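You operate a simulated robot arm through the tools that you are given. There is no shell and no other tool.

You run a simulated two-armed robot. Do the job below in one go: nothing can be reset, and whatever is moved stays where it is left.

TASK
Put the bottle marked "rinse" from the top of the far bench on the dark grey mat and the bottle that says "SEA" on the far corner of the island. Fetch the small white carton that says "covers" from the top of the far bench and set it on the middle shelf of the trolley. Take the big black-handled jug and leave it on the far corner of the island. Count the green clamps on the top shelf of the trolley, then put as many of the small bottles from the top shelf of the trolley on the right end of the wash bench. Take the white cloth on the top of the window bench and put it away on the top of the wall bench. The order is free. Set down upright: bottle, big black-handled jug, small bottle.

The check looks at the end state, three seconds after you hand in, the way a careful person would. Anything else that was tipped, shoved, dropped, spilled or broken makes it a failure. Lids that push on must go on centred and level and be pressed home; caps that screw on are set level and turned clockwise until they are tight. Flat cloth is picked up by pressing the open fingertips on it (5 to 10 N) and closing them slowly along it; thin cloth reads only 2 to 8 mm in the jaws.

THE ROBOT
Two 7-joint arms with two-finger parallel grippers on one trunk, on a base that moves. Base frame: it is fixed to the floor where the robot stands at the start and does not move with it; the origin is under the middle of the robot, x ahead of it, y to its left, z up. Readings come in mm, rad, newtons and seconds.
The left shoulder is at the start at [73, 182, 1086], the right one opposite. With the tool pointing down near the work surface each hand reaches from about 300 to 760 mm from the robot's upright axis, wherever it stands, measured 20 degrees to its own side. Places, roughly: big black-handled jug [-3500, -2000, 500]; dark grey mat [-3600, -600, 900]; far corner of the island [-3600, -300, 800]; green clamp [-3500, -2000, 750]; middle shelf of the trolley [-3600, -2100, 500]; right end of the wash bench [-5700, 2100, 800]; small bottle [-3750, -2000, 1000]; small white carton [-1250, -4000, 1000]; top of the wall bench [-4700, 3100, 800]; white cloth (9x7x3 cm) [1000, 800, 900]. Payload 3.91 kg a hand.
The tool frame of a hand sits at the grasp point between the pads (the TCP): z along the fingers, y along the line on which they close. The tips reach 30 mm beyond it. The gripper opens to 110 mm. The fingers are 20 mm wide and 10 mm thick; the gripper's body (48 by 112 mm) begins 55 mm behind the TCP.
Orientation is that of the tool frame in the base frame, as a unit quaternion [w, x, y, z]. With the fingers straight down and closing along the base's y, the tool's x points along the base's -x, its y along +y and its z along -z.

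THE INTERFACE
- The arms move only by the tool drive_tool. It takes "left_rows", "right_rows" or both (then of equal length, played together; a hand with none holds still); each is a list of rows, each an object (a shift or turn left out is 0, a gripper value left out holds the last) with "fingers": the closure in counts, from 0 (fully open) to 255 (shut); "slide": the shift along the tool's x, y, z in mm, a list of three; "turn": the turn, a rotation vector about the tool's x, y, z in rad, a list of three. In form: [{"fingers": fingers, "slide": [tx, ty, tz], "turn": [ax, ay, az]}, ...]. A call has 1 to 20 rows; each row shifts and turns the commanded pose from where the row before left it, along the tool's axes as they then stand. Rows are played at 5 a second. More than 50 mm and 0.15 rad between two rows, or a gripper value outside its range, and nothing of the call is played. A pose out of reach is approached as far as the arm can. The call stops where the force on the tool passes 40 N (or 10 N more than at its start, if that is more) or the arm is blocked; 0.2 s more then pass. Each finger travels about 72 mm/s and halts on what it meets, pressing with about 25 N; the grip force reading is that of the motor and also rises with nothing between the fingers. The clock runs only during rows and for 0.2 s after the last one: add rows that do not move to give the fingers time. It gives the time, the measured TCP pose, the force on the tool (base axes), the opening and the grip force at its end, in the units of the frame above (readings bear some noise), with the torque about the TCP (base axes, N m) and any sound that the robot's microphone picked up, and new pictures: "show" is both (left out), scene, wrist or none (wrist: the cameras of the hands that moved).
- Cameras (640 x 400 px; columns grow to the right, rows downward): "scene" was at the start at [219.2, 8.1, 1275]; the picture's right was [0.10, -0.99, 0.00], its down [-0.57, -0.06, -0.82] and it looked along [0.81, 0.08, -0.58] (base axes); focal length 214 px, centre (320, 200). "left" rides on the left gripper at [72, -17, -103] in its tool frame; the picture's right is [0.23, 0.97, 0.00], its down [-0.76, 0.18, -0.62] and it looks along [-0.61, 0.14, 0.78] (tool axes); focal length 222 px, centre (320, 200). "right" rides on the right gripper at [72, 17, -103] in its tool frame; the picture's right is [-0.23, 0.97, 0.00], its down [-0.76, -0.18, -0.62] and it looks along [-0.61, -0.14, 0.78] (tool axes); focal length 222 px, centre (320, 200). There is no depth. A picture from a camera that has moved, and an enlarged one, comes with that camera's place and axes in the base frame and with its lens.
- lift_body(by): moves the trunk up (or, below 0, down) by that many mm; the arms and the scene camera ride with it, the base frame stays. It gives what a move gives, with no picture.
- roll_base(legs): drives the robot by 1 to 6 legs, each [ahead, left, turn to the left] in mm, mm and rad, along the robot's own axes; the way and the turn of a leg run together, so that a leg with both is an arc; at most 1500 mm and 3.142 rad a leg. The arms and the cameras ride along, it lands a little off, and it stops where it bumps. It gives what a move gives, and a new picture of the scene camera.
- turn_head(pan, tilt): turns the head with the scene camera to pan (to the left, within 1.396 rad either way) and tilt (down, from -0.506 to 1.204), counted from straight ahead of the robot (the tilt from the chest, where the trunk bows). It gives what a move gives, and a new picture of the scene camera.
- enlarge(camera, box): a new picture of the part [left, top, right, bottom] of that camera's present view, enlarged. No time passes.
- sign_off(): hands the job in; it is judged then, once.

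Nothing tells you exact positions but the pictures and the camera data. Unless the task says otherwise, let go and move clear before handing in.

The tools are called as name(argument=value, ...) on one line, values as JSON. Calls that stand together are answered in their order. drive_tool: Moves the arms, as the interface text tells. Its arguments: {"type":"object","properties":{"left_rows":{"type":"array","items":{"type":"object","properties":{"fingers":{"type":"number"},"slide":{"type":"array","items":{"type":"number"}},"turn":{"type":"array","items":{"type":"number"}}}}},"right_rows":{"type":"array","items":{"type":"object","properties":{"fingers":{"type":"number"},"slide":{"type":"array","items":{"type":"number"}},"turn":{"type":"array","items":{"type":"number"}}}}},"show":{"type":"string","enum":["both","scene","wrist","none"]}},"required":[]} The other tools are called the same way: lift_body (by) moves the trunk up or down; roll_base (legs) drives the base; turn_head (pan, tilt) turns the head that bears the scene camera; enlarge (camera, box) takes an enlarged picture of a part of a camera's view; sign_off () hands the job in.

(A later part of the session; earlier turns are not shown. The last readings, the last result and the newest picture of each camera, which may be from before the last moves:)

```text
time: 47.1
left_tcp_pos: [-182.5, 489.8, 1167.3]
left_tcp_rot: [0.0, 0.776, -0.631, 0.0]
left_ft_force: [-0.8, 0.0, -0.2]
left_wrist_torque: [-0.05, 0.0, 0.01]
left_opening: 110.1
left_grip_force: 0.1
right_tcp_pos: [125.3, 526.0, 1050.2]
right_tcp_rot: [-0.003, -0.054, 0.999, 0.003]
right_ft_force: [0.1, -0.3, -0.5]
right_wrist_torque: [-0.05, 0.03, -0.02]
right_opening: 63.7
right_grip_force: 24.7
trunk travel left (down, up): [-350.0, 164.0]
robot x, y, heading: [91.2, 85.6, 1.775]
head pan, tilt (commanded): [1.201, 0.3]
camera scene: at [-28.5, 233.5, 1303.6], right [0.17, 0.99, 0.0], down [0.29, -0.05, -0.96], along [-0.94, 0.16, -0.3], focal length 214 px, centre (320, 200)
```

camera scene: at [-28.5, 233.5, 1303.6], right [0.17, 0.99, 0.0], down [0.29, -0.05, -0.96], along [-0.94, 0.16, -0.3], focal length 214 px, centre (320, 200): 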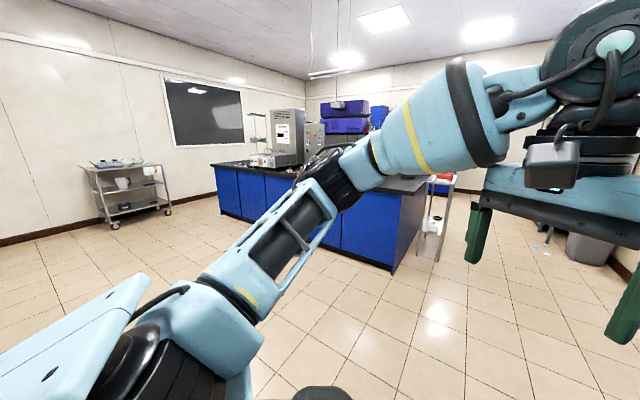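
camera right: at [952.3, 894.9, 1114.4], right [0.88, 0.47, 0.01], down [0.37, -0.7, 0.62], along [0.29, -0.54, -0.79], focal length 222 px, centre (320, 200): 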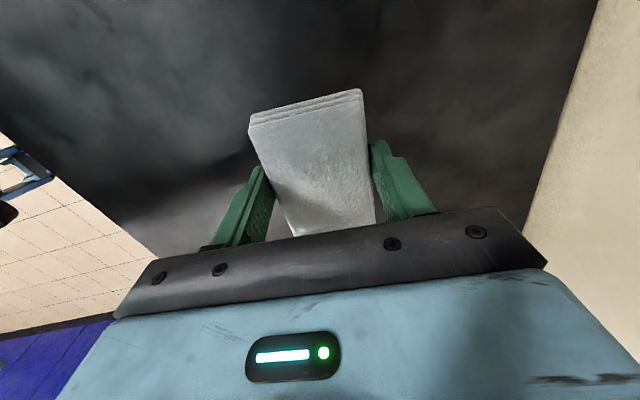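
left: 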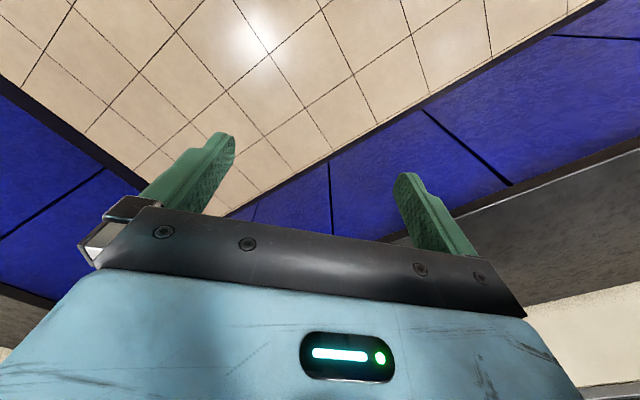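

I see the island (blue fronts) in the middle of the room and the three-shelf trolley to its left by the wall. Let me enlarge both.

enlarge(camera="scene", box=[60, 140, 220, 240])

enlarge(camera="scene", box=[200, 100, 360, 200])

turn_head(pan=0.5, tilt=0.3)

```text
4.00 times, centred on (140, 190) of scene
camera zoom: at [-28.5, 233.5, 1303.6], right [0.17, 0.99, 0.0], down [0.29, -0.05, -0.96], along [-0.94, 0.16, -0.3], focal length 858 px, centre (1040, 240)
```

zoom: 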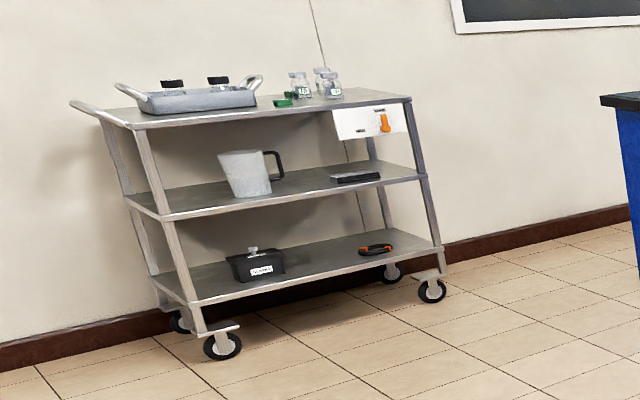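

```text
4.00 times, centred on (280, 150) of scene
camera zoom: at [-28.5, 233.5, 1303.6], right [0.17, 0.99, 0.0], down [0.29, -0.05, -0.96], along [-0.94, 0.16, -0.3], focal length 858 px, centre (480, 400)
```

zoom: 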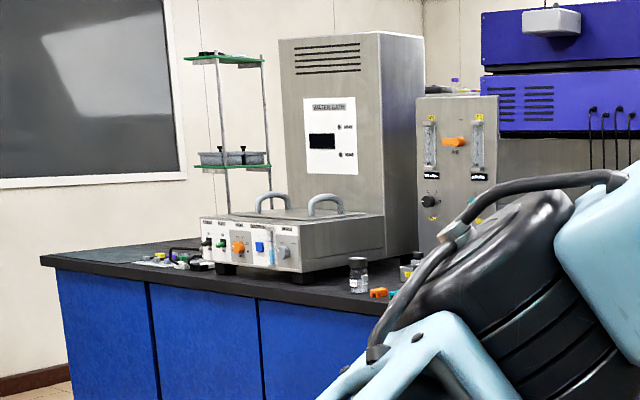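

```text
time: 48.2
left_tcp_pos: [-180.8, 488.6, 1167.1]
left_tcp_rot: [0.0, 0.776, -0.631, 0.0]
left_ft_force: [-0.5, -0.3, 0.5]
left_wrist_torque: [-0.04, -0.03, -0.01]
left_opening: 110.1
left_grip_force: 0.0
right_tcp_pos: [125.2, 526.5, 1049.1]
right_tcp_rot: [-0.003, -0.054, 0.999, 0.004]
right_ft_force: [0.6, -0.1, -0.2]
right_wrist_torque: [-0.03, -0.03, 0.01]
right_opening: 64.1
right_grip_force: 25.0
trunk travel left (down, up): [-350.0, 164.0]
robot x, y, heading: [90.4, 90.9, 1.773]
head pan, tilt (commanded): [0.499, 0.3]
camera scene: at [3.1, 289.2, 1303.6], right [0.76, 0.65, 0.0], down [0.19, -0.23, -0.96], along [-0.62, 0.73, -0.3], focal length 214 px, centre (320, 200)
```

scene: 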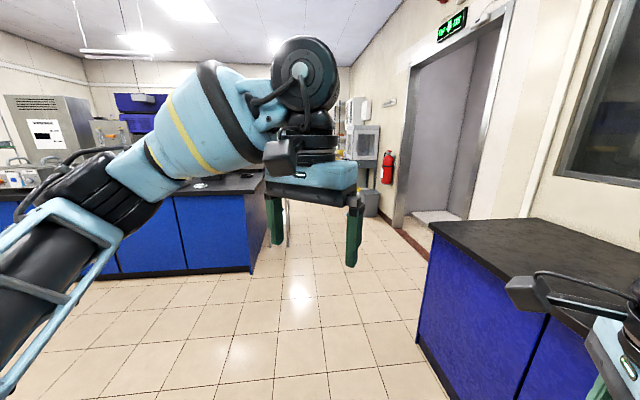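

The trolley holds a tray, green clamps and small bottles on top, the black-handled jug in the middle. The wall bench is behind the island, so I'll face along the passage between island and window wall and drive down it.

roll_base(legs=[[0, 0, 0.602], [1300, -200, 0]])

turn_head(pan=0.25, tilt=0.3)

```text
time: 56.5
left_tcp_pos: [-1169.8, 1289.2, 1166.6]
left_tcp_rot: [0.0, 0.931, -0.365, 0.0]
left_ft_force: [-0.1, 0.4, -0.6]
left_wrist_torque: [0.01, 0.0, -0.01]
left_opening: 110.2
left_grip_force: 0.0
right_tcp_pos: [-942.0, 1498.4, 1048.6]
right_tcp_rot: [-0.004, -0.355, 0.935, 0.002]
right_ft_force: [0.3, 0.3, -1.6]
right_wrist_torque: [-0.01, 0.04, 0.0]
right_opening: 63.8
right_grip_force: 24.8
trunk travel left (down, up): [-350.0, 164.0]
robot x, y, heading: [-719.9, 1122.2, 2.394]
head pan, tilt (commanded): [0.499, 0.3]
camera scene: at [-904.1, 1234.0, 1303.5], right [0.25, 0.97, 0.0], down [0.29, -0.07, -0.96], along [-0.93, 0.23, -0.3], focal length 214 px, centre (320, 200)
```

scene: 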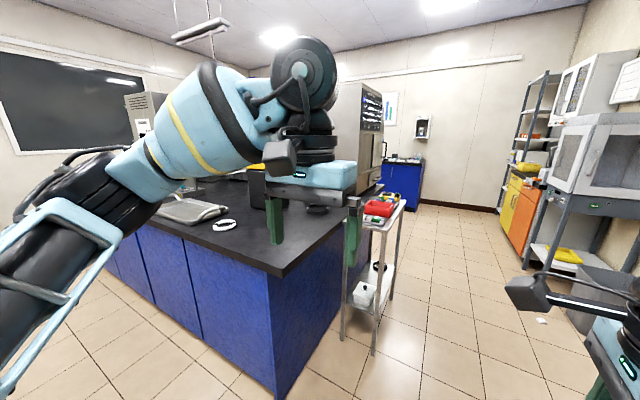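

```text
time: 57.2
left_tcp_pos: [-1169.4, 1288.7, 1166.2]
left_tcp_rot: [-0.001, 0.931, -0.365, -0.001]
left_ft_force: [-0.6, 0.0, -0.2]
left_wrist_torque: [0.01, 0.0, 0.02]
left_opening: 109.9
left_grip_force: 0.1
right_tcp_pos: [-942.4, 1499.0, 1050.4]
right_tcp_rot: [-0.004, -0.355, 0.935, 0.002]
right_ft_force: [0.4, 0.0, 0.1]
right_wrist_torque: [0.0, -0.04, -0.02]
right_opening: 63.6
right_grip_force: 24.3
trunk travel left (down, up): [-350.0, 164.0]
robot x, y, heading: [-715.4, 1120.6, 2.392]
head pan, tilt (commanded): [0.25, 0.3]
camera scene: at [-895.6, 1255.4, 1303.6], right [0.48, 0.88, 0.0], down [0.26, -0.14, -0.96], along [-0.84, 0.46, -0.3], focal length 214 px, centre (320, 200)
```

scene: 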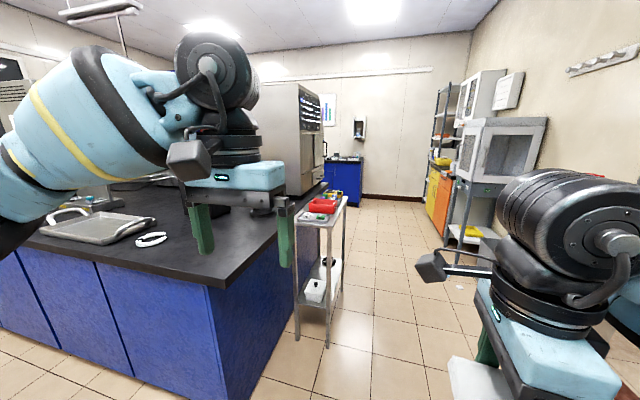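

The passage between the cart at the island end and the cabinets on the right is about 1.2 m wide. I'll drive through its middle toward the blue bench at the far wall.

roll_base(legs=[[1000, -290, -0.012], [1300, 0, 0]])

turn_head(pan=0.4, tilt=0.35)

turn_head(pan=1.2, tilt=0.35)

```text
time: 68.8
left_tcp_pos: [-2641.7, 3114.3, 1166.5]
left_tcp_rot: [0.0, 0.928, -0.373, 0.001]
left_ft_force: [-0.5, 0.3, 0.2]
left_wrist_torque: [0.01, 0.01, 0.03]
left_opening: 110.1
left_grip_force: 0.1
right_tcp_pos: [-2409.0, 3319.2, 1047.9]
right_tcp_rot: [-0.003, -0.346, 0.938, 0.002]
right_ft_force: [0.4, 0.9, -0.9]
right_wrist_torque: [0.0, -0.01, -0.01]
right_opening: 63.6
right_grip_force: 25.8
trunk travel left (down, up): [-350.0, 164.0]
robot x, y, heading: [-2189.6, 2936.3, 2.374]
head pan, tilt (commanded): [0.25, 0.3]
camera scene: at [-2368.2, 3075.9, 1303.5], right [0.49, 0.87, 0.0], down [0.26, -0.15, -0.96], along [-0.83, 0.47, -0.3], focal length 214 px, centre (320, 200)
```

scene: 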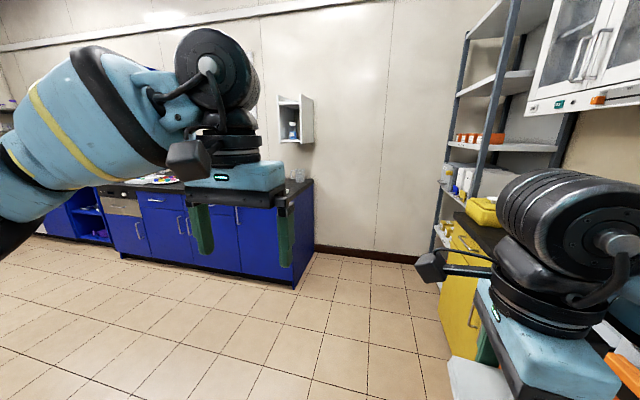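

```text
time: 69.5
left_tcp_pos: [-2642.2, 3113.8, 1166.2]
left_tcp_rot: [-0.001, 0.928, -0.373, -0.001]
left_ft_force: [-0.5, -0.4, -0.4]
left_wrist_torque: [0.04, 0.03, -0.02]
left_opening: 110.0
left_grip_force: 0.1
right_tcp_pos: [-2410.1, 3318.8, 1049.5]
right_tcp_rot: [-0.003, -0.346, 0.938, 0.003]
right_ft_force: [-0.4, 0.0, -0.4]
right_wrist_torque: [0.03, 0.0, -0.03]
right_opening: 63.9
right_grip_force: 25.6
trunk travel left (down, up): [-350.0, 164.0]
robot x, y, heading: [-2190.7, 2940.2, 2.372]
head pan, tilt (commanded): [0.4, 0.351]
camera scene: at [-2373.8, 3063.1, 1298.9], right [0.36, 0.93, 0.0], down [0.32, -0.12, -0.94], along [-0.88, 0.34, -0.34], focal length 214 px, centre (320, 200)
```

scene: 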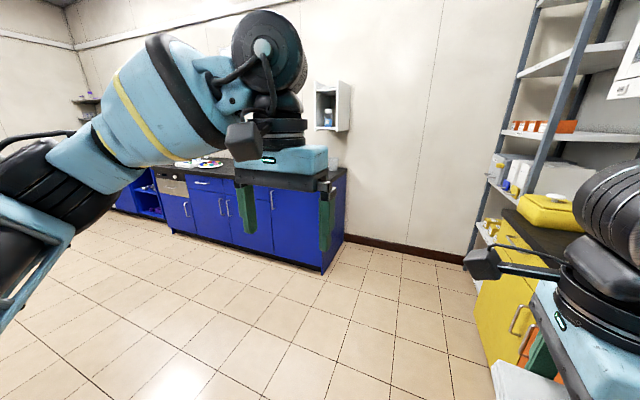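

```text
time: 70.6
left_tcp_pos: [-2642.9, 3114.5, 1166.6]
left_tcp_rot: [0.0, 0.928, -0.373, 0.0]
left_ft_force: [-0.2, 0.0, 0.4]
left_wrist_torque: [-0.01, 0.01, 0.0]
left_opening: 110.3
left_grip_force: 0.1
right_tcp_pos: [-2409.3, 3318.1, 1050.5]
right_tcp_rot: [-0.004, -0.347, 0.938, 0.002]
right_ft_force: [-0.3, -0.6, -0.5]
right_wrist_torque: [-0.02, 0.0, 0.0]
right_opening: 63.9
right_grip_force: 25.2
trunk travel left (down, up): [-350.0, 164.0]
robot x, y, heading: [-2192.6, 2937.6, 2.377]
head pan, tilt (commanded): [1.201, 0.351]
camera scene: at [-2371.5, 2990.6, 1298.8], right [-0.42, 0.91, 0.0], down [0.31, 0.14, -0.94], along [-0.85, -0.39, -0.34], focal length 214 px, centre (320, 200)
```

scene: 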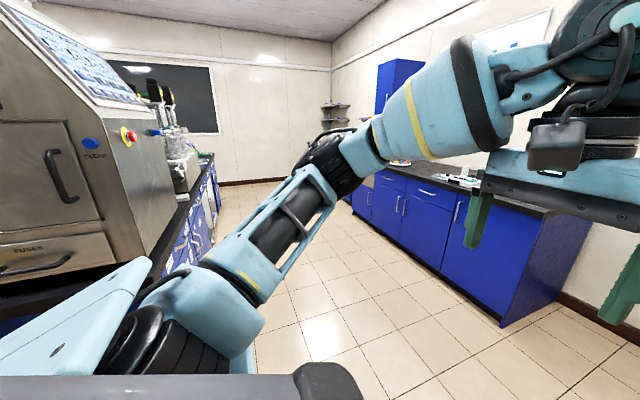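

The wall bench (right end at u≈−33, front v≈5300) is in sight with some items further left. I'll drive into the aisle in front of it.

roll_base(legs=[[750, 0, 0], [0, 1000, 0]])

turn_head(pan=0.0, tilt=0.5)

```text
time: 83.4
left_tcp_pos: [-3883.0, 2942.0, 1167.3]
left_tcp_rot: [0.001, 0.923, -0.384, -0.001]
left_ft_force: [0.8, -0.2, 0.4]
left_wrist_torque: [-0.03, 0.0, 0.01]
left_opening: 110.1
left_grip_force: 0.0
right_tcp_pos: [-3644.8, 3140.9, 1050.2]
right_tcp_rot: [-0.004, -0.335, 0.942, 0.003]
right_ft_force: [0.0, -0.7, 0.4]
right_wrist_torque: [-0.01, -0.02, -0.01]
right_opening: 63.6
right_grip_force: 24.9
trunk travel left (down, up): [-350.0, 164.0]
robot x, y, heading: [-3434.6, 2757.3, 2.352]
head pan, tilt (commanded): [1.201, 0.351]
camera scene: at [-3615.3, 2811.9, 1298.8], right [-0.4, 0.92, 0.0], down [0.32, 0.14, -0.94], along [-0.86, -0.37, -0.34], focal length 214 px, centre (320, 200)
```

scene: 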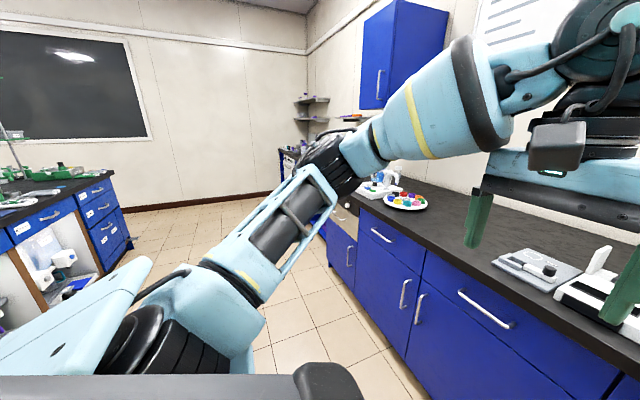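

```text
time: 84.8
left_tcp_pos: [-3883.6, 2942.5, 1165.7]
left_tcp_rot: [0.0, 0.923, -0.385, -0.002]
left_ft_force: [0.5, 0.2, 0.5]
left_wrist_torque: [0.02, -0.02, 0.0]
left_opening: 110.3
left_grip_force: 0.0
right_tcp_pos: [-3645.5, 3140.2, 1049.2]
right_tcp_rot: [-0.004, -0.334, 0.942, 0.003]
right_ft_force: [-0.4, -0.3, -0.7]
right_wrist_torque: [0.01, 0.01, 0.0]
right_opening: 64.0
right_grip_force: 24.6
trunk travel left (down, up): [-350.0, 164.0]
robot x, y, heading: [-3434.7, 2756.5, 2.35]
head pan, tilt (commanded): [0.0, 0.499]
camera scene: at [-3593.9, 2913.6, 1285.2], right [0.71, 0.7, 0.0], down [0.34, -0.34, -0.88], along [-0.62, 0.62, -0.48], focal length 214 px, centre (320, 200)
```

scene: 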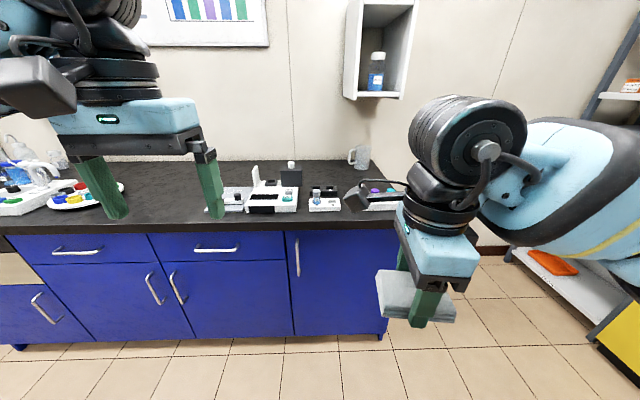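

The bench has small instruments and a plate with coloured pieces; there's a free gap near u≈−1000. I'll strafe left in front of the gap and look again.

roll_base(legs=[[0, 0, 0.029], [0, 760, 0]])

turn_head(pan=-0.1, tilt=0.6)

```text
time: 92.3
left_tcp_pos: [-4417.6, 2369.2, 1166.2]
left_tcp_rot: [0.0, 0.93, -0.369, -0.001]
left_ft_force: [-0.1, -0.7, 0.1]
left_wrist_torque: [0.02, 0.0, -0.01]
left_opening: 109.7
left_grip_force: 0.0
right_tcp_pos: [-4188.4, 2576.3, 1049.0]
right_tcp_rot: [-0.004, -0.352, 0.936, 0.003]
right_ft_force: [-0.3, -0.1, 0.4]
right_wrist_torque: [-0.02, 0.0, 0.02]
right_opening: 63.7
right_grip_force: 24.7
trunk travel left (down, up): [-350.0, 164.0]
robot x, y, heading: [-3966.1, 2196.5, 2.389]
head pan, tilt (commanded): [0.0, 0.499]
camera scene: at [-4128.8, 2350.8, 1285.2], right [0.69, 0.73, 0.0], down [0.35, -0.33, -0.88], along [-0.64, 0.6, -0.48], focal length 214 px, centre (320, 200)
```

scene: 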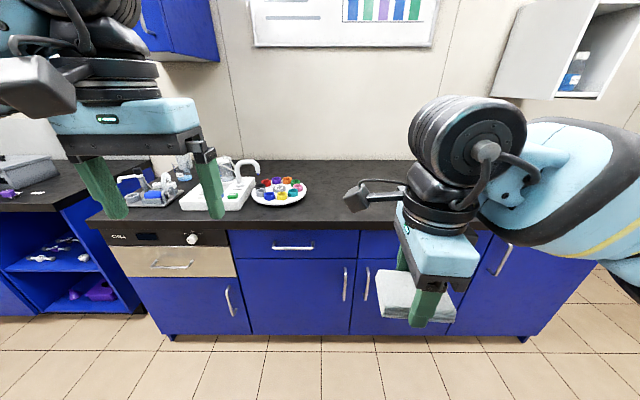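

```text
time: 93.0
left_tcp_pos: [-4418.5, 2369.6, 1167.2]
left_tcp_rot: [-0.001, 0.93, -0.369, -0.002]
left_ft_force: [-0.8, -0.1, -0.2]
left_wrist_torque: [-0.02, 0.01, 0.0]
left_opening: 109.9
left_grip_force: 0.1
right_tcp_pos: [-4187.8, 2577.0, 1049.1]
right_tcp_rot: [-0.004, -0.35, 0.937, 0.002]
right_ft_force: [-0.7, -0.3, -0.4]
right_wrist_torque: [0.01, 0.01, 0.0]
right_opening: 64.0
right_grip_force: 25.2
trunk travel left (down, up): [-350.0, 164.0]
robot x, y, heading: [-3967.0, 2195.3, 2.384]
head pan, tilt (commanded): [-0.099, 0.6]
camera scene: at [-4120.6, 2355.1, 1276.1], right [0.76, 0.65, 0.0], down [0.37, -0.43, -0.83], along [-0.54, 0.62, -0.56], focal length 214 px, centre (320, 200)
```

scene: 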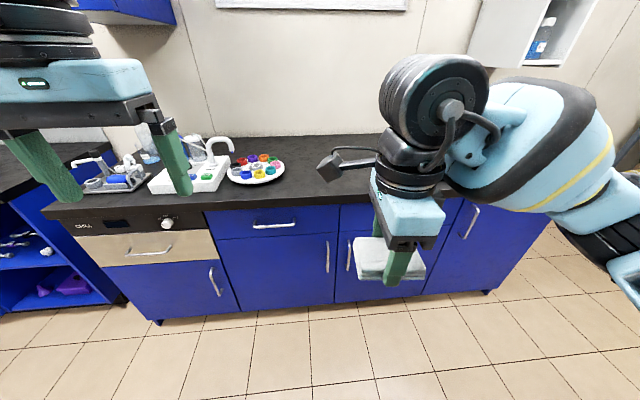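

There is a ~480 mm free stretch between the plate and the instruments. I'll move in 430 mm and look down at it.

roll_base(legs=[[430, 0, -0.006]])

turn_head(pan=-0.2, tilt=0.7)

```text
time: 95.6
left_tcp_pos: [-4729.6, 2666.8, 1165.7]
left_tcp_rot: [0.0, 0.929, -0.37, -0.001]
left_ft_force: [-0.4, 0.8, 0.2]
left_wrist_torque: [-0.01, -0.02, 0.0]
left_opening: 109.8
left_grip_force: 0.1
right_tcp_pos: [-4498.0, 2870.2, 1049.3]
right_tcp_rot: [-0.004, -0.35, 0.937, 0.002]
right_ft_force: [-0.7, -0.3, -1.0]
right_wrist_torque: [-0.01, -0.04, 0.0]
right_opening: 63.7
right_grip_force: 25.2
trunk travel left (down, up): [-350.0, 164.0]
robot x, y, heading: [-4279.2, 2495.3, 2.381]
head pan, tilt (commanded): [-0.099, 0.6]
camera scene: at [-4431.0, 2649.9, 1276.0], right [0.76, 0.65, 0.0], down [0.37, -0.43, -0.82], along [-0.54, 0.62, -0.57], focal length 214 px, centre (320, 200)
```

scene: 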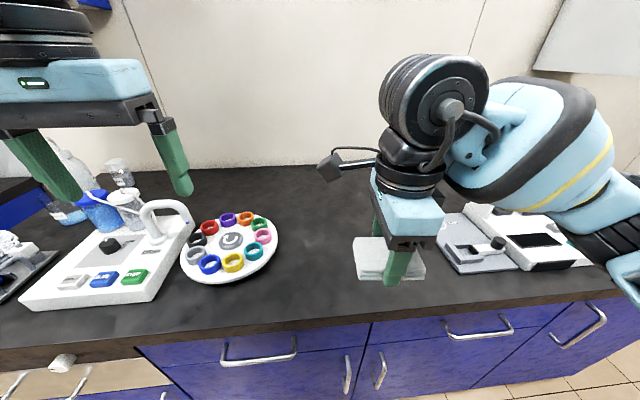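

```text
time: 96.3
left_tcp_pos: [-4729.1, 2664.4, 1167.1]
left_tcp_rot: [0.0, 0.929, -0.369, 0.0]
left_ft_force: [0.1, -0.1, -0.3]
left_wrist_torque: [0.02, 0.02, -0.02]
left_opening: 110.0
left_grip_force: 0.1
right_tcp_pos: [-4497.7, 2870.2, 1049.1]
right_tcp_rot: [-0.003, -0.351, 0.936, 0.002]
right_ft_force: [-0.9, 0.1, 0.4]
right_wrist_torque: [0.04, -0.02, 0.02]
right_opening: 64.0
right_grip_force: 25.1
trunk travel left (down, up): [-350.0, 164.0]
robot x, y, heading: [-4279.5, 2488.1, 2.381]
head pan, tilt (commanded): [-0.201, 0.7]
camera scene: at [-4421.8, 2652.3, 1267.5], right [0.82, 0.57, 0.0], down [0.37, -0.53, -0.77], along [-0.44, 0.63, -0.64], focal length 214 px, centre (320, 200)
```

scene: 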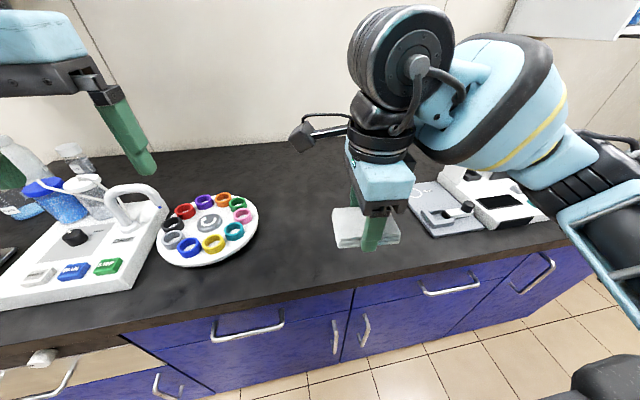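

The gap centre is about (−4635, 3039). I'll move the cloth over it and lower in steps.

drive_tool(right_rows=[{"slide": [-1, 10, 0]}, {"slide": [-1, 20, 0]}, {"slide": [-1, 28, 0]}, {"slide": [-1, 30, 0]}, {"slide": [-1, 30, 0]}, {"slide": [-1, 30, 5]}, {"slide": [-1, 28, 10]}, {"slide": [-1, 20, 15]}, {"slide": [0, 15, 18]}, {"slide": [0, 6, 18]}, {"slide": [0, 0, 18]}, {"slide": [0, 0, 18]}, {"slide": [0, 0, 15]}, {"slide": [0, 0, 10]}, {"slide": [0, 0, 6]}, {}])

```text
time: 99.7
left_tcp_pos: [-4728.5, 2665.3, 1166.9]
left_tcp_rot: [0.0, 0.929, -0.37, -0.001]
left_ft_force: [0.3, 0.6, -0.1]
left_wrist_torque: [0.0, -0.01, 0.0]
left_opening: 110.1
left_grip_force: 0.0
right_tcp_pos: [-4634.6, 3040.7, 917.9]
right_tcp_rot: [-0.003, -0.35, 0.937, 0.002]
right_ft_force: [0.4, -0.1, 0.1]
right_wrist_torque: [0.05, -0.01, -0.01]
right_opening: 63.9
right_grip_force: 25.4
trunk travel left (down, up): [-350.0, 164.0]
robot x, y, heading: [-4278.6, 2493.2, 2.379]
head pan, tilt (commanded): [-0.201, 0.7]
camera scene: at [-4421.7, 2652.3, 1267.5], right [0.82, 0.57, 0.0], down [0.37, -0.53, -0.76], along [-0.44, 0.63, -0.64], focal length 214 px, centre (320, 200)
camera right: at [-4698.7, 3003.8, 1021.1], right [-0.47, 0.88, 0.01], down [0.7, 0.36, 0.62], along [0.54, 0.29, -0.79], focal length 222 px, centre (320, 200)
```

scene: 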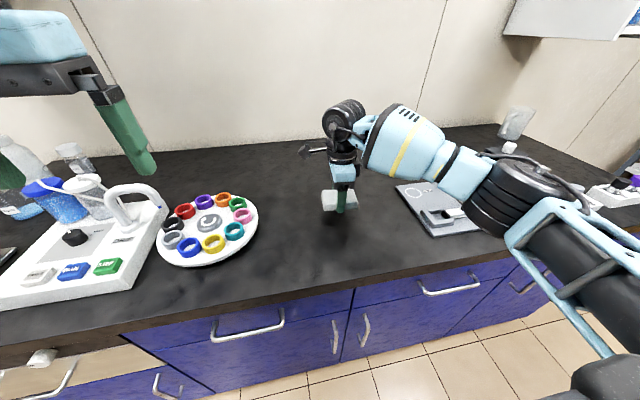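
right: 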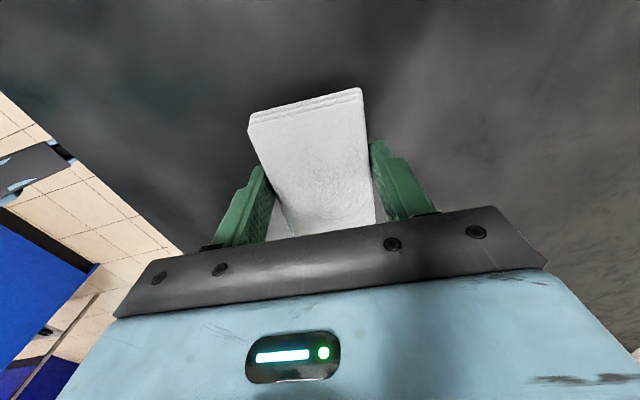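

Clear all round. Lowering the last ~35 mm in small steps until contact.

drive_tool(right_rows=[{"slide": [0, 0, 8]}, {"slide": [0, 0, 8]}, {"slide": [0, 0, 6]}, {"slide": [0, 0, 5]}, {"slide": [0, 0, 3]}, {"slide": [0, 0, 2]}, {"slide": [0, 0, 2]}, {}], show="wrist")

```text
time: 101.5
left_tcp_pos: [-4728.0, 2664.1, 1168.2]
left_tcp_rot: [-0.001, 0.929, -0.37, -0.001]
left_ft_force: [0.0, 0.4, -0.1]
left_wrist_torque: [0.02, 0.02, 0.0]
left_opening: 110.1
left_grip_force: 0.0
right_tcp_pos: [-4634.3, 3040.8, 883.8]
right_tcp_rot: [-0.004, -0.35, 0.937, 0.003]
right_ft_force: [0.3, -0.5, -0.3]
right_wrist_torque: [0.0, 0.0, 0.02]
right_opening: 63.8
right_grip_force: 25.2
trunk travel left (down, up): [-350.0, 164.0]
robot x, y, heading: [-4277.2, 2492.2, 2.383]
head pan, tilt (commanded): [-0.201, 0.7]
camera right: at [-4700.4, 3004.7, 986.5], right [-0.47, 0.88, 0.01], down [0.7, 0.36, 0.62], along [0.55, 0.29, -0.79], focal length 222 px, centre (320, 200)
```

right: 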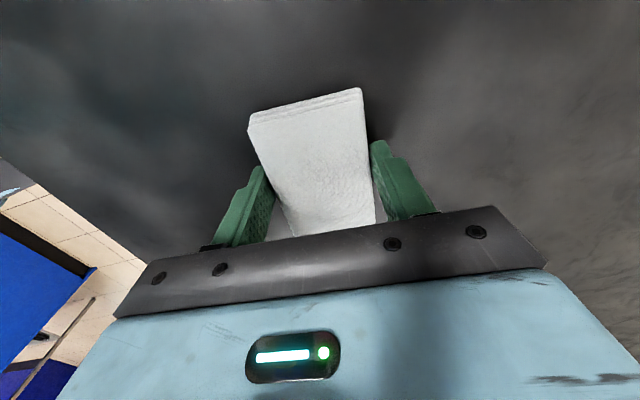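

drive_tool(right_rows=[{"slide": [0, 0, 1.5]}, {"slide": [0, 0, 1]}, {}], show="none")

```text
time: 102.3
left_tcp_pos: [-4727.7, 2664.9, 1165.7]
left_tcp_rot: [0.0, 0.929, -0.37, 0.0]
left_ft_force: [-0.3, 0.2, 0.5]
left_wrist_torque: [0.01, 0.02, 0.0]
left_opening: 110.4
left_grip_force: 0.1
right_tcp_pos: [-4635.1, 3038.3, 881.8]
right_tcp_rot: [-0.004, -0.35, 0.937, 0.002]
right_ft_force: [0.1, -0.2, -0.2]
right_wrist_torque: [0.0, -0.01, 0.0]
right_opening: 63.8
right_grip_force: 24.7
trunk travel left (down, up): [-350.0, 164.0]
robot x, y, heading: [-4282.3, 2492.6, 2.383]
head pan, tilt (commanded): [-0.201, 0.7]
```

No contact yet; going on by millimetres.

drive_tool(right_rows=[{"slide": [0, 0, 1]}, {"slide": [0, 0, 1]}, {}], show="none")

```text
time: 103.1
left_tcp_pos: [-4727.4, 2662.6, 1167.1]
left_tcp_rot: [0.0, 0.929, -0.369, -0.001]
left_ft_force: [0.2, 0.5, 0.9]
left_wrist_torque: [0.0, -0.01, 0.0]
left_opening: 110.0
left_grip_force: 0.0
right_tcp_pos: [-4633.9, 3040.3, 881.4]
right_tcp_rot: [-0.004, -0.35, 0.937, 0.002]
right_ft_force: [-0.8, -0.3, 3.7]
right_wrist_torque: [0.0, -0.21, -0.04]
right_opening: 63.8
right_grip_force: 25.1
trunk travel left (down, up): [-350.0, 164.0]
robot x, y, heading: [-4275.3, 2490.8, 2.386]
head pan, tilt (commanded): [-0.201, 0.7]
```

Light contact felt (3.7 N): the cloth rests on the bench. Opening and withdrawing upward.

drive_tool(right_rows=[{"fingers": 90}, {"fingers": 60}, {"fingers": 30}, {"fingers": 0}, {}, {}, {"slide": [0, 0, -15]}, {"slide": [0, 0, -30]}, {"slide": [0, 0, -40]}, {"slide": [0, 0, -45]}, {"slide": [0, -20, -40]}, {"slide": [0, -45, 0]}, {"slide": [0, -45, 0]}, {"slide": [0, -45, 0]}, {"slide": [0, -45, 0]}, {}])

```text
time: 106.5
left_tcp_pos: [-4728.1, 2664.3, 1166.0]
left_tcp_rot: [0.0, 0.929, -0.37, -0.001]
left_ft_force: [-0.5, 0.1, -0.3]
left_wrist_torque: [0.0, 0.05, -0.02]
left_opening: 110.1
left_grip_force: 0.1
right_tcp_pos: [-4503.9, 2890.3, 1047.0]
right_tcp_rot: [-0.004, -0.349, 0.937, 0.002]
right_ft_force: [0.6, 0.2, -0.3]
right_wrist_torque: [-0.02, 0.04, -0.02]
right_opening: 109.8
right_grip_force: 0.1
trunk travel left (down, up): [-350.0, 164.0]
robot x, y, heading: [-4280.2, 2489.4, 2.383]
head pan, tilt (commanded): [-0.201, 0.7]
camera scene: at [-4422.0, 2652.6, 1267.4], right [0.82, 0.57, 0.0], down [0.37, -0.53, -0.76], along [-0.44, 0.63, -0.64], focal length 214 px, centre (320, 200)
camera right: at [-4568.8, 2854.2, 1149.7], right [-0.47, 0.88, 0.01], down [0.7, 0.36, 0.62], along [0.55, 0.29, -0.79], focal length 222 px, centre (320, 200)
```

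scene: 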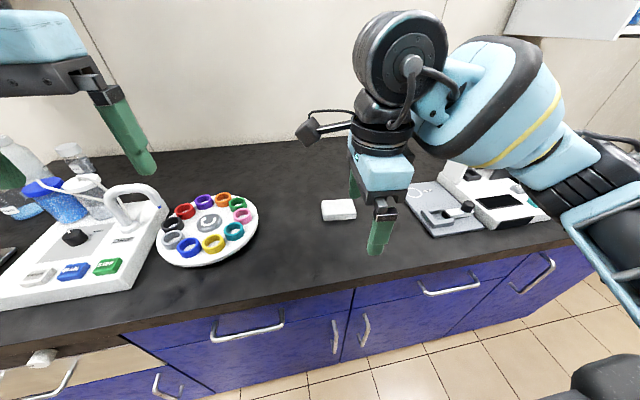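
right: 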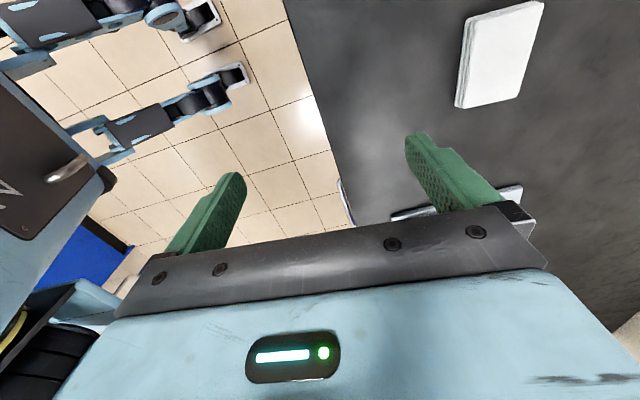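

The cloth sits on the wall bench, done. Next I back off and move left along the aisle to look at the wash bench's right end and the way round to the trolley.

roll_base(legs=[[-430, 0, 0], [0, 1300, 0]])

turn_head(pan=0.0, tilt=0.5)

turn_head(pan=1.3, tilt=0.4)

```text
time: 120.5
left_tcp_pos: [-5324.9, 1415.8, 1166.6]
left_tcp_rot: [0.0, 0.928, -0.374, -0.001]
left_ft_force: [0.1, -1.0, 0.0]
left_wrist_torque: [0.0, 0.02, -0.01]
left_opening: 109.8
left_grip_force: 0.1
right_tcp_pos: [-5098.4, 1639.3, 1046.9]
right_tcp_rot: [-0.004, -0.346, 0.938, 0.002]
right_ft_force: [-0.2, -0.4, -0.6]
right_wrist_torque: [-0.01, -0.02, -0.02]
right_opening: 110.1
right_grip_force: 0.1
trunk travel left (down, up): [-350.0, 164.0]
robot x, y, heading: [-4874.1, 1240.9, 2.371]
head pan, tilt (commanded): [-0.201, 0.7]
camera scene: at [-5016.9, 1400.3, 1267.5], right [0.82, 0.57, 0.0], down [0.36, -0.53, -0.76], along [-0.43, 0.63, -0.64], focal length 214 px, centre (320, 200)
```

scene: 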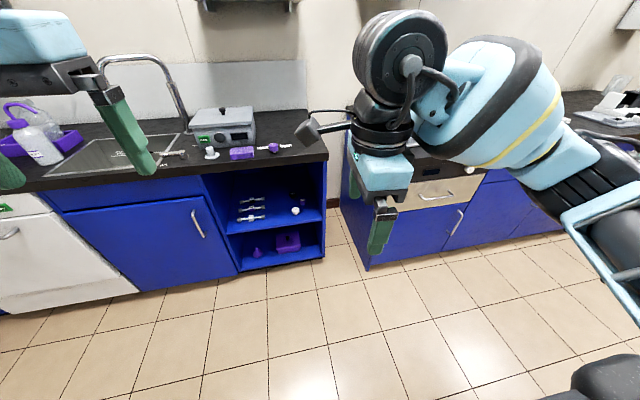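

```text
time: 121.3
left_tcp_pos: [-5322.9, 1415.1, 1166.8]
left_tcp_rot: [-0.001, 0.927, -0.374, -0.001]
left_ft_force: [0.2, 0.1, 0.0]
left_wrist_torque: [0.01, 0.03, 0.01]
left_opening: 109.9
left_grip_force: 0.0
right_tcp_pos: [-5096.9, 1640.3, 1047.4]
right_tcp_rot: [-0.004, -0.345, 0.938, 0.002]
right_ft_force: [0.0, -0.5, -0.3]
right_wrist_torque: [-0.06, 0.0, -0.01]
right_opening: 110.1
right_grip_force: 0.0
trunk travel left (down, up): [-350.0, 164.0]
robot x, y, heading: [-4873.5, 1235.8, 2.37]
head pan, tilt (commanded): [0.0, 0.499]
camera scene: at [-5034.2, 1393.6, 1285.1], right [0.7, 0.72, 0.0], down [0.34, -0.33, -0.88], along [-0.63, 0.61, -0.48], focal length 214 px, centre (320, 200)
```

scene: 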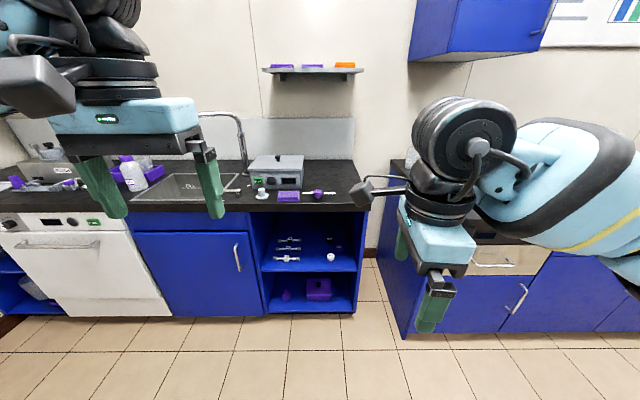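

```text
time: 122.7
left_tcp_pos: [-5322.1, 1416.9, 1166.5]
left_tcp_rot: [-0.001, 0.927, -0.375, 0.0]
left_ft_force: [-0.1, -0.4, -0.6]
left_wrist_torque: [-0.05, -0.01, -0.02]
left_opening: 109.9
left_grip_force: 0.1
right_tcp_pos: [-5097.8, 1640.2, 1046.3]
right_tcp_rot: [-0.003, -0.346, 0.938, 0.003]
right_ft_force: [-0.2, -0.7, 0.3]
right_wrist_torque: [0.03, -0.02, 0.0]
right_opening: 109.8
right_grip_force: 0.1
trunk travel left (down, up): [-350.0, 164.0]
robot x, y, heading: [-4874.7, 1240.0, 2.375]
head pan, tilt (commanded): [1.3, 0.4]
camera scene: at [-5048.7, 1283.4, 1294.3], right [-0.51, 0.86, 0.0], down [0.34, 0.2, -0.92], along [-0.79, -0.47, -0.39], focal length 214 px, centre (320, 200)
```

scene: 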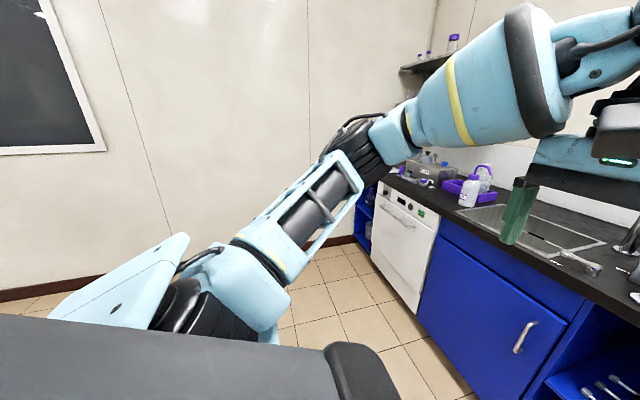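

The wash bench has the sink and, on its right end, a hotplate-like device with small purple items in front. I'll zoom in on the free area there.

turn_head(pan=0.0, tilt=0.6)

enlarge(camera="scene", box=[220, 110, 400, 222])

```text
time: 124.2
left_tcp_pos: [-5322.8, 1415.8, 1167.4]
left_tcp_rot: [-0.001, 0.928, -0.373, -0.001]
left_ft_force: [-0.2, -0.2, 0.5]
left_wrist_torque: [-0.02, 0.02, 0.02]
left_opening: 110.0
left_grip_force: 0.1
right_tcp_pos: [-5096.3, 1638.7, 1047.0]
right_tcp_rot: [-0.003, -0.346, 0.938, 0.002]
right_ft_force: [-0.2, 1.0, 0.7]
right_wrist_torque: [-0.01, 0.03, 0.02]
right_opening: 109.8
right_grip_force: 0.1
trunk travel left (down, up): [-350.0, 164.0]
robot x, y, heading: [-4874.8, 1242.8, 2.372]
head pan, tilt (commanded): [0.0, 0.6]
camera scene: at [-5032.4, 1391.7, 1276.1], right [0.69, 0.72, 0.0], down [0.41, -0.39, -0.83], along [-0.59, 0.57, -0.56], focal length 214 px, centre (320, 200)
```

scene: 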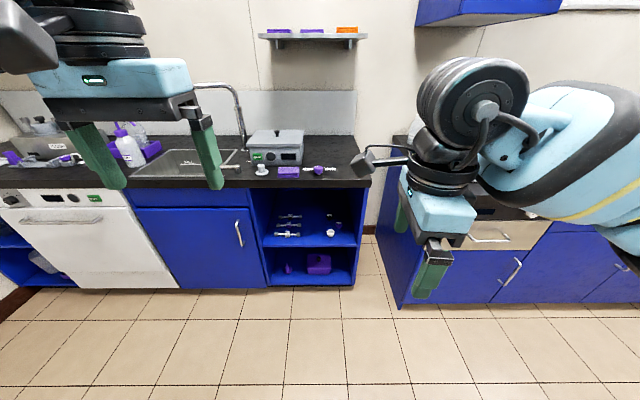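

```text
3.56 times, centred on (310, 166) of scene
camera zoom: at [-5032.4, 1391.7, 1276.1], right [0.69, 0.72, 0.0], down [0.41, -0.39, -0.83], along [-0.59, 0.57, -0.56], focal length 763 px, centre (356, 321)
```

zoom: 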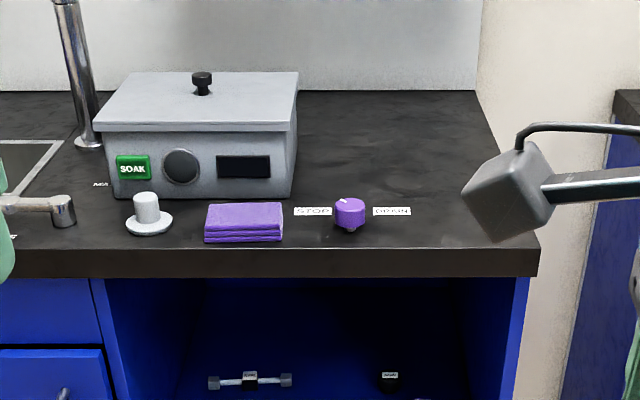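

Free space on the right end is beside the "SOAK" bath, around (−5700, 2150). Now I'll drive round the island's left end to the trolley.

roll_base(legs=[[0, 0, 1.571], [1030, 0, 0], [0, 0, 1.571]])

turn_head(pan=0.0, tilt=0.35)

```text
time: 137.2
left_tcp_pos: [-5153.1, 327.3, 1167.9]
left_tcp_rot: [0.001, 0.368, 0.93, -0.001]
left_ft_force: [-0.2, -0.9, 0.4]
left_wrist_torque: [0.02, 0.06, -0.02]
left_opening: 110.1
left_grip_force: 0.0
right_tcp_pos: [-5377.1, 100.7, 1046.6]
right_tcp_rot: [0.002, 0.936, 0.352, 0.004]
right_ft_force: [0.4, 0.0, 0.4]
right_wrist_torque: [-0.01, 0.0, -0.02]
right_opening: 110.1
right_grip_force: 0.0
trunk travel left (down, up): [-350.0, 164.0]
robot x, y, heading: [-5601.4, 496.2, -0.756]
head pan, tilt (commanded): [0.0, 0.6]
camera scene: at [-5444.2, 345.8, 1276.1], right [-0.69, -0.73, 0.0], down [-0.41, 0.39, -0.83], along [0.6, -0.57, -0.56], focal length 214 px, centre (320, 200)
```

scene: 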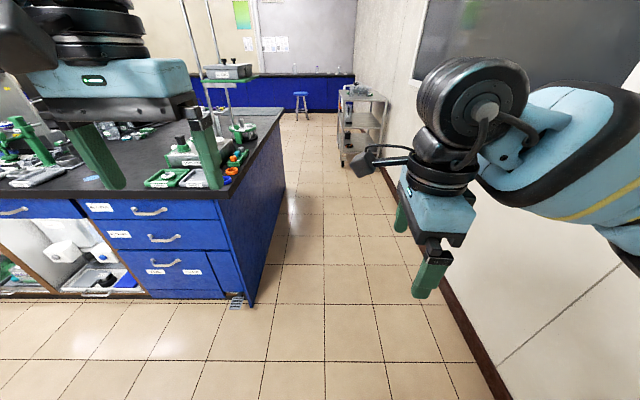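

```text
time: 138.0
left_tcp_pos: [-5152.5, 326.8, 1167.4]
left_tcp_rot: [0.001, 0.368, 0.93, 0.0]
left_ft_force: [-0.6, 0.0, 0.3]
left_wrist_torque: [0.01, 0.0, 0.02]
left_opening: 109.9
left_grip_force: 0.1
right_tcp_pos: [-5376.0, 101.4, 1047.0]
right_tcp_rot: [0.002, 0.936, 0.351, 0.004]
right_ft_force: [0.0, 0.5, -1.1]
right_wrist_torque: [0.03, -0.01, 0.02]
right_opening: 109.8
right_grip_force: 0.2
trunk travel left (down, up): [-350.0, 164.0]
robot x, y, heading: [-5602.4, 498.9, -0.754]
head pan, tilt (commanded): [0.0, 0.351]
camera scene: at [-5440.8, 342.5, 1298.8], right [-0.69, -0.73, 0.0], down [-0.25, 0.24, -0.94], along [0.68, -0.64, -0.34], focal length 214 px, centre (320, 200)
```

scene: 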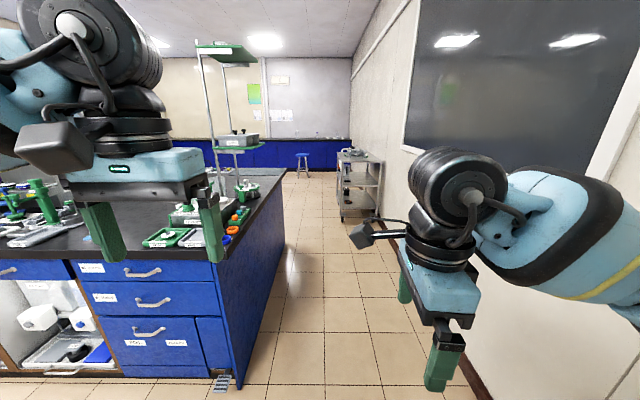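

The passage beside the island (about 1.3 m wide) leads straight to the trolley. Driving down it part-way and looking at both the island end and the trolley.

roll_base(legs=[[900, -140, -0.008], [750, 0, 0]])

turn_head(pan=1.1, tilt=0.45)

turn_head(pan=-0.2, tilt=0.45)

```text
time: 146.5
left_tcp_pos: [-4070.5, -931.0, 1166.9]
left_tcp_rot: [0.0, 0.38, 0.925, -0.001]
left_ft_force: [-0.2, 0.1, -0.4]
left_wrist_torque: [0.01, 0.02, -0.04]
left_opening: 110.2
left_grip_force: 0.1
right_tcp_pos: [-4299.9, -1152.2, 1046.7]
right_tcp_rot: [0.002, 0.94, 0.341, 0.004]
right_ft_force: [-0.3, 0.5, 0.2]
right_wrist_torque: [0.02, -0.01, 0.02]
right_opening: 109.8
right_grip_force: 0.1
trunk travel left (down, up): [-350.0, 164.0]
robot x, y, heading: [-4519.2, -749.5, -0.779]
head pan, tilt (commanded): [0.0, 0.351]
camera scene: at [-4358.9, -909.0, 1298.8], right [-0.7, -0.71, 0.0], down [-0.24, 0.24, -0.94], along [0.67, -0.66, -0.34], focal length 214 px, centre (320, 200)
```

scene: 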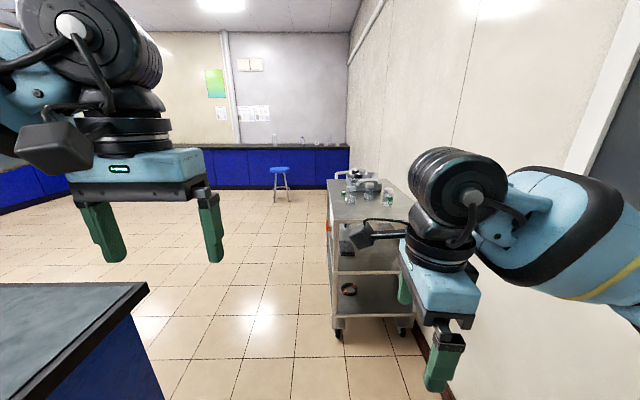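

```text
time: 147.8
left_tcp_pos: [-4072.1, -930.8, 1168.0]
left_tcp_rot: [0.001, 0.379, 0.925, 0.0]
left_ft_force: [-1.3, -0.3, -0.5]
left_wrist_torque: [0.0, 0.02, 0.02]
left_opening: 109.9
left_grip_force: 0.0
right_tcp_pos: [-4300.0, -1153.1, 1046.3]
right_tcp_rot: [0.002, 0.94, 0.342, 0.004]
right_ft_force: [0.3, 0.3, 0.1]
right_wrist_torque: [0.0, 0.0, 0.01]
right_opening: 110.0
right_grip_force: 0.1
trunk travel left (down, up): [-350.0, 164.0]
robot x, y, heading: [-4518.0, -749.8, -0.778]
head pan, tilt (commanded): [1.1, 0.45]
camera scene: at [-4338.1, -814.6, 1289.6], right [0.31, -0.95, 0.0], down [-0.41, -0.14, -0.9], along [0.85, 0.28, -0.44], focal length 214 px, centre (320, 200)
```

scene: 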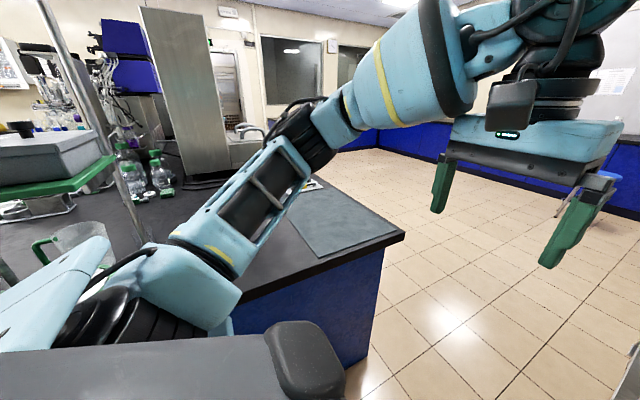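

```text
time: 149.3
left_tcp_pos: [-4071.5, -932.5, 1167.0]
left_tcp_rot: [0.001, 0.38, 0.925, -0.001]
left_ft_force: [1.2, -0.2, 0.1]
left_wrist_torque: [-0.01, 0.02, 0.01]
left_opening: 110.1
left_grip_force: 0.0
right_tcp_pos: [-4300.4, -1152.5, 1047.6]
right_tcp_rot: [0.002, 0.94, 0.341, 0.003]
right_ft_force: [0.1, 0.4, -0.5]
right_wrist_torque: [-0.03, 0.01, -0.01]
right_opening: 110.0
right_grip_force: 0.0
trunk travel left (down, up): [-350.0, 164.0]
robot x, y, heading: [-4521.9, -751.3, -0.774]
head pan, tilt (commanded): [-0.201, 0.45]
camera scene: at [-4374.0, -919.7, 1289.6], right [-0.83, -0.56, 0.0], down [-0.24, 0.36, -0.9], along [0.5, -0.75, -0.44], focal length 214 px, centre (320, 200)
```

scene: 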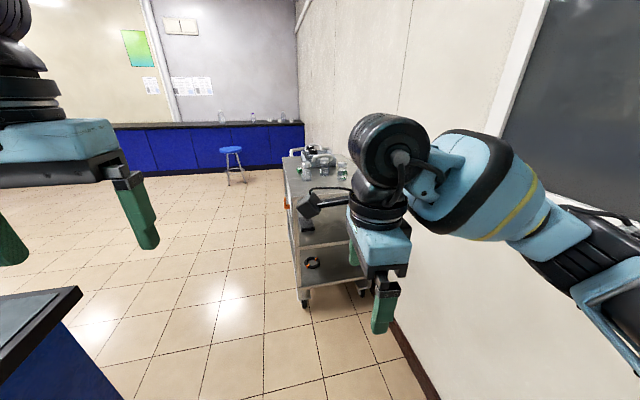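

The mat lies on the island's corner nearest me; the trolley is ahead by the wall. I'll turn to face the trolley side, raise the trunk a bit, and strafe to stand in front of it.

lift_body(by=80)

roll_base(legs=[[0, 0, -1.56], [-215, 0, 0], [0, 900, 0]])

turn_head(pan=0.5, tilt=0.55)

```text
time: 150.4
left_tcp_pos: [-4071.1, -931.0, 1245.5]
left_tcp_rot: [0.0, 0.379, 0.925, 0.0]
left_ft_force: [-0.2, 0.1, 0.5]
left_wrist_torque: [0.0, 0.02, -0.03]
left_opening: 110.2
left_grip_force: 0.1
right_tcp_pos: [-4299.7, -1152.3, 1125.4]
right_tcp_rot: [0.001, 0.94, 0.341, 0.003]
right_ft_force: [0.6, 0.5, 0.5]
right_wrist_torque: [-0.01, 0.01, 0.04]
right_opening: 110.1
right_grip_force: 0.1
trunk travel left (down, up): [-430.0, 84.0]
robot x, y, heading: [-4523.3, -749.7, -0.778]
head pan, tilt (commanded): [-0.201, 0.45]
```

```text
time: 163.9
left_tcp_pos: [-3914.2, -1697.0, 1246.6]
left_tcp_rot: [0.001, 0.925, 0.379, -0.001]
left_ft_force: [0.4, 0.1, 0.4]
left_wrist_torque: [0.01, -0.02, -0.03]
left_opening: 110.1
left_grip_force: 0.2
right_tcp_pos: [-4130.0, -1464.6, 1126.9]
right_tcp_rot: [0.004, 0.902, -0.432, 0.001]
right_ft_force: [-0.4, -0.1, -0.3]
right_wrist_torque: [-0.04, 0.03, -0.03]
right_opening: 110.3
right_grip_force: 0.0
trunk travel left (down, up): [-430.0, 84.0]
robot x, y, heading: [-3726.8, -1248.3, -2.361]
head pan, tilt (commanded): [-0.201, 0.45]
camera scene: at [-3872.9, -1371.8, 1379.6], right [-0.54, 0.84, 0.0], down [0.37, 0.24, -0.9], along [-0.76, -0.49, -0.44], focal length 214 px, centre (320, 200)
```

scene: 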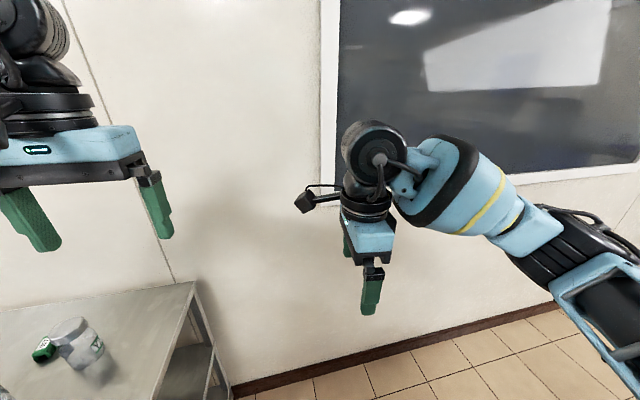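

```text
time: 165.0
left_tcp_pos: [-3913.5, -1696.2, 1246.3]
left_tcp_rot: [0.0, 0.926, 0.379, -0.002]
left_ft_force: [-0.5, -0.8, -0.3]
left_wrist_torque: [0.0, 0.0, -0.05]
left_opening: 110.2
left_grip_force: 0.0
right_tcp_pos: [-4130.3, -1465.2, 1126.3]
right_tcp_rot: [0.004, 0.902, -0.432, 0.001]
right_ft_force: [0.0, -0.8, 0.8]
right_wrist_torque: [0.01, 0.01, -0.03]
right_opening: 110.0
right_grip_force: 0.0
trunk travel left (down, up): [-430.0, 84.0]
robot x, y, heading: [-3727.5, -1251.9, -2.367]
head pan, tilt (commanded): [0.499, 0.55]
camera scene: at [-3822.1, -1407.8, 1370.6], right [-0.96, 0.29, 0.0], down [0.15, 0.5, -0.85], along [-0.25, -0.82, -0.52], focal length 214 px, centre (320, 200)
```

scene: 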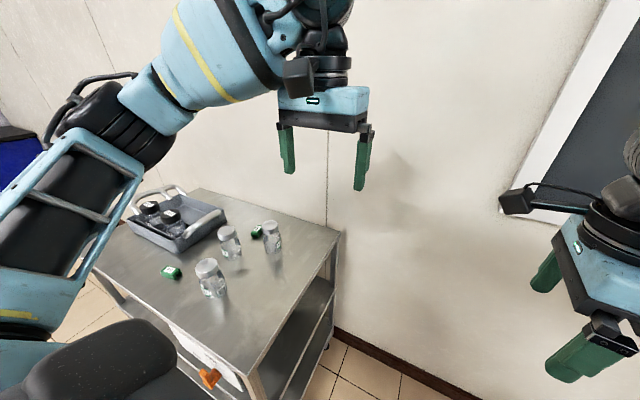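

Now I can see the trolley top well: a tray, some small bottles and green clamps. Enlarging to count.

enlarge(camera="scene", box=[100, 170, 340, 320])

```text
2.67 times, centred on (220, 245) of scene
camera zoom: at [-3822.1, -1407.8, 1370.6], right [-0.96, 0.29, 0.0], down [0.15, 0.5, -0.85], along [-0.25, -0.82, -0.52], focal length 572 px, centre (587, 80)
```

zoom: 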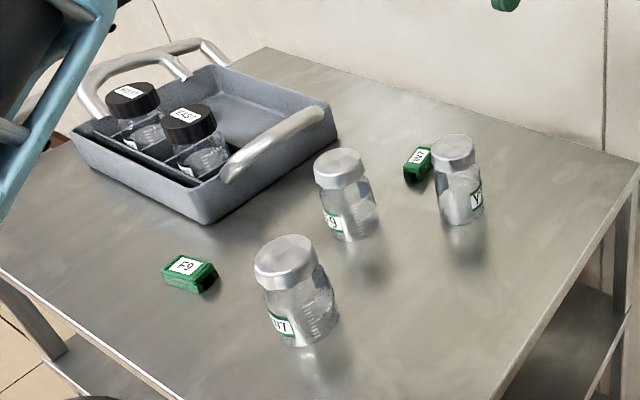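

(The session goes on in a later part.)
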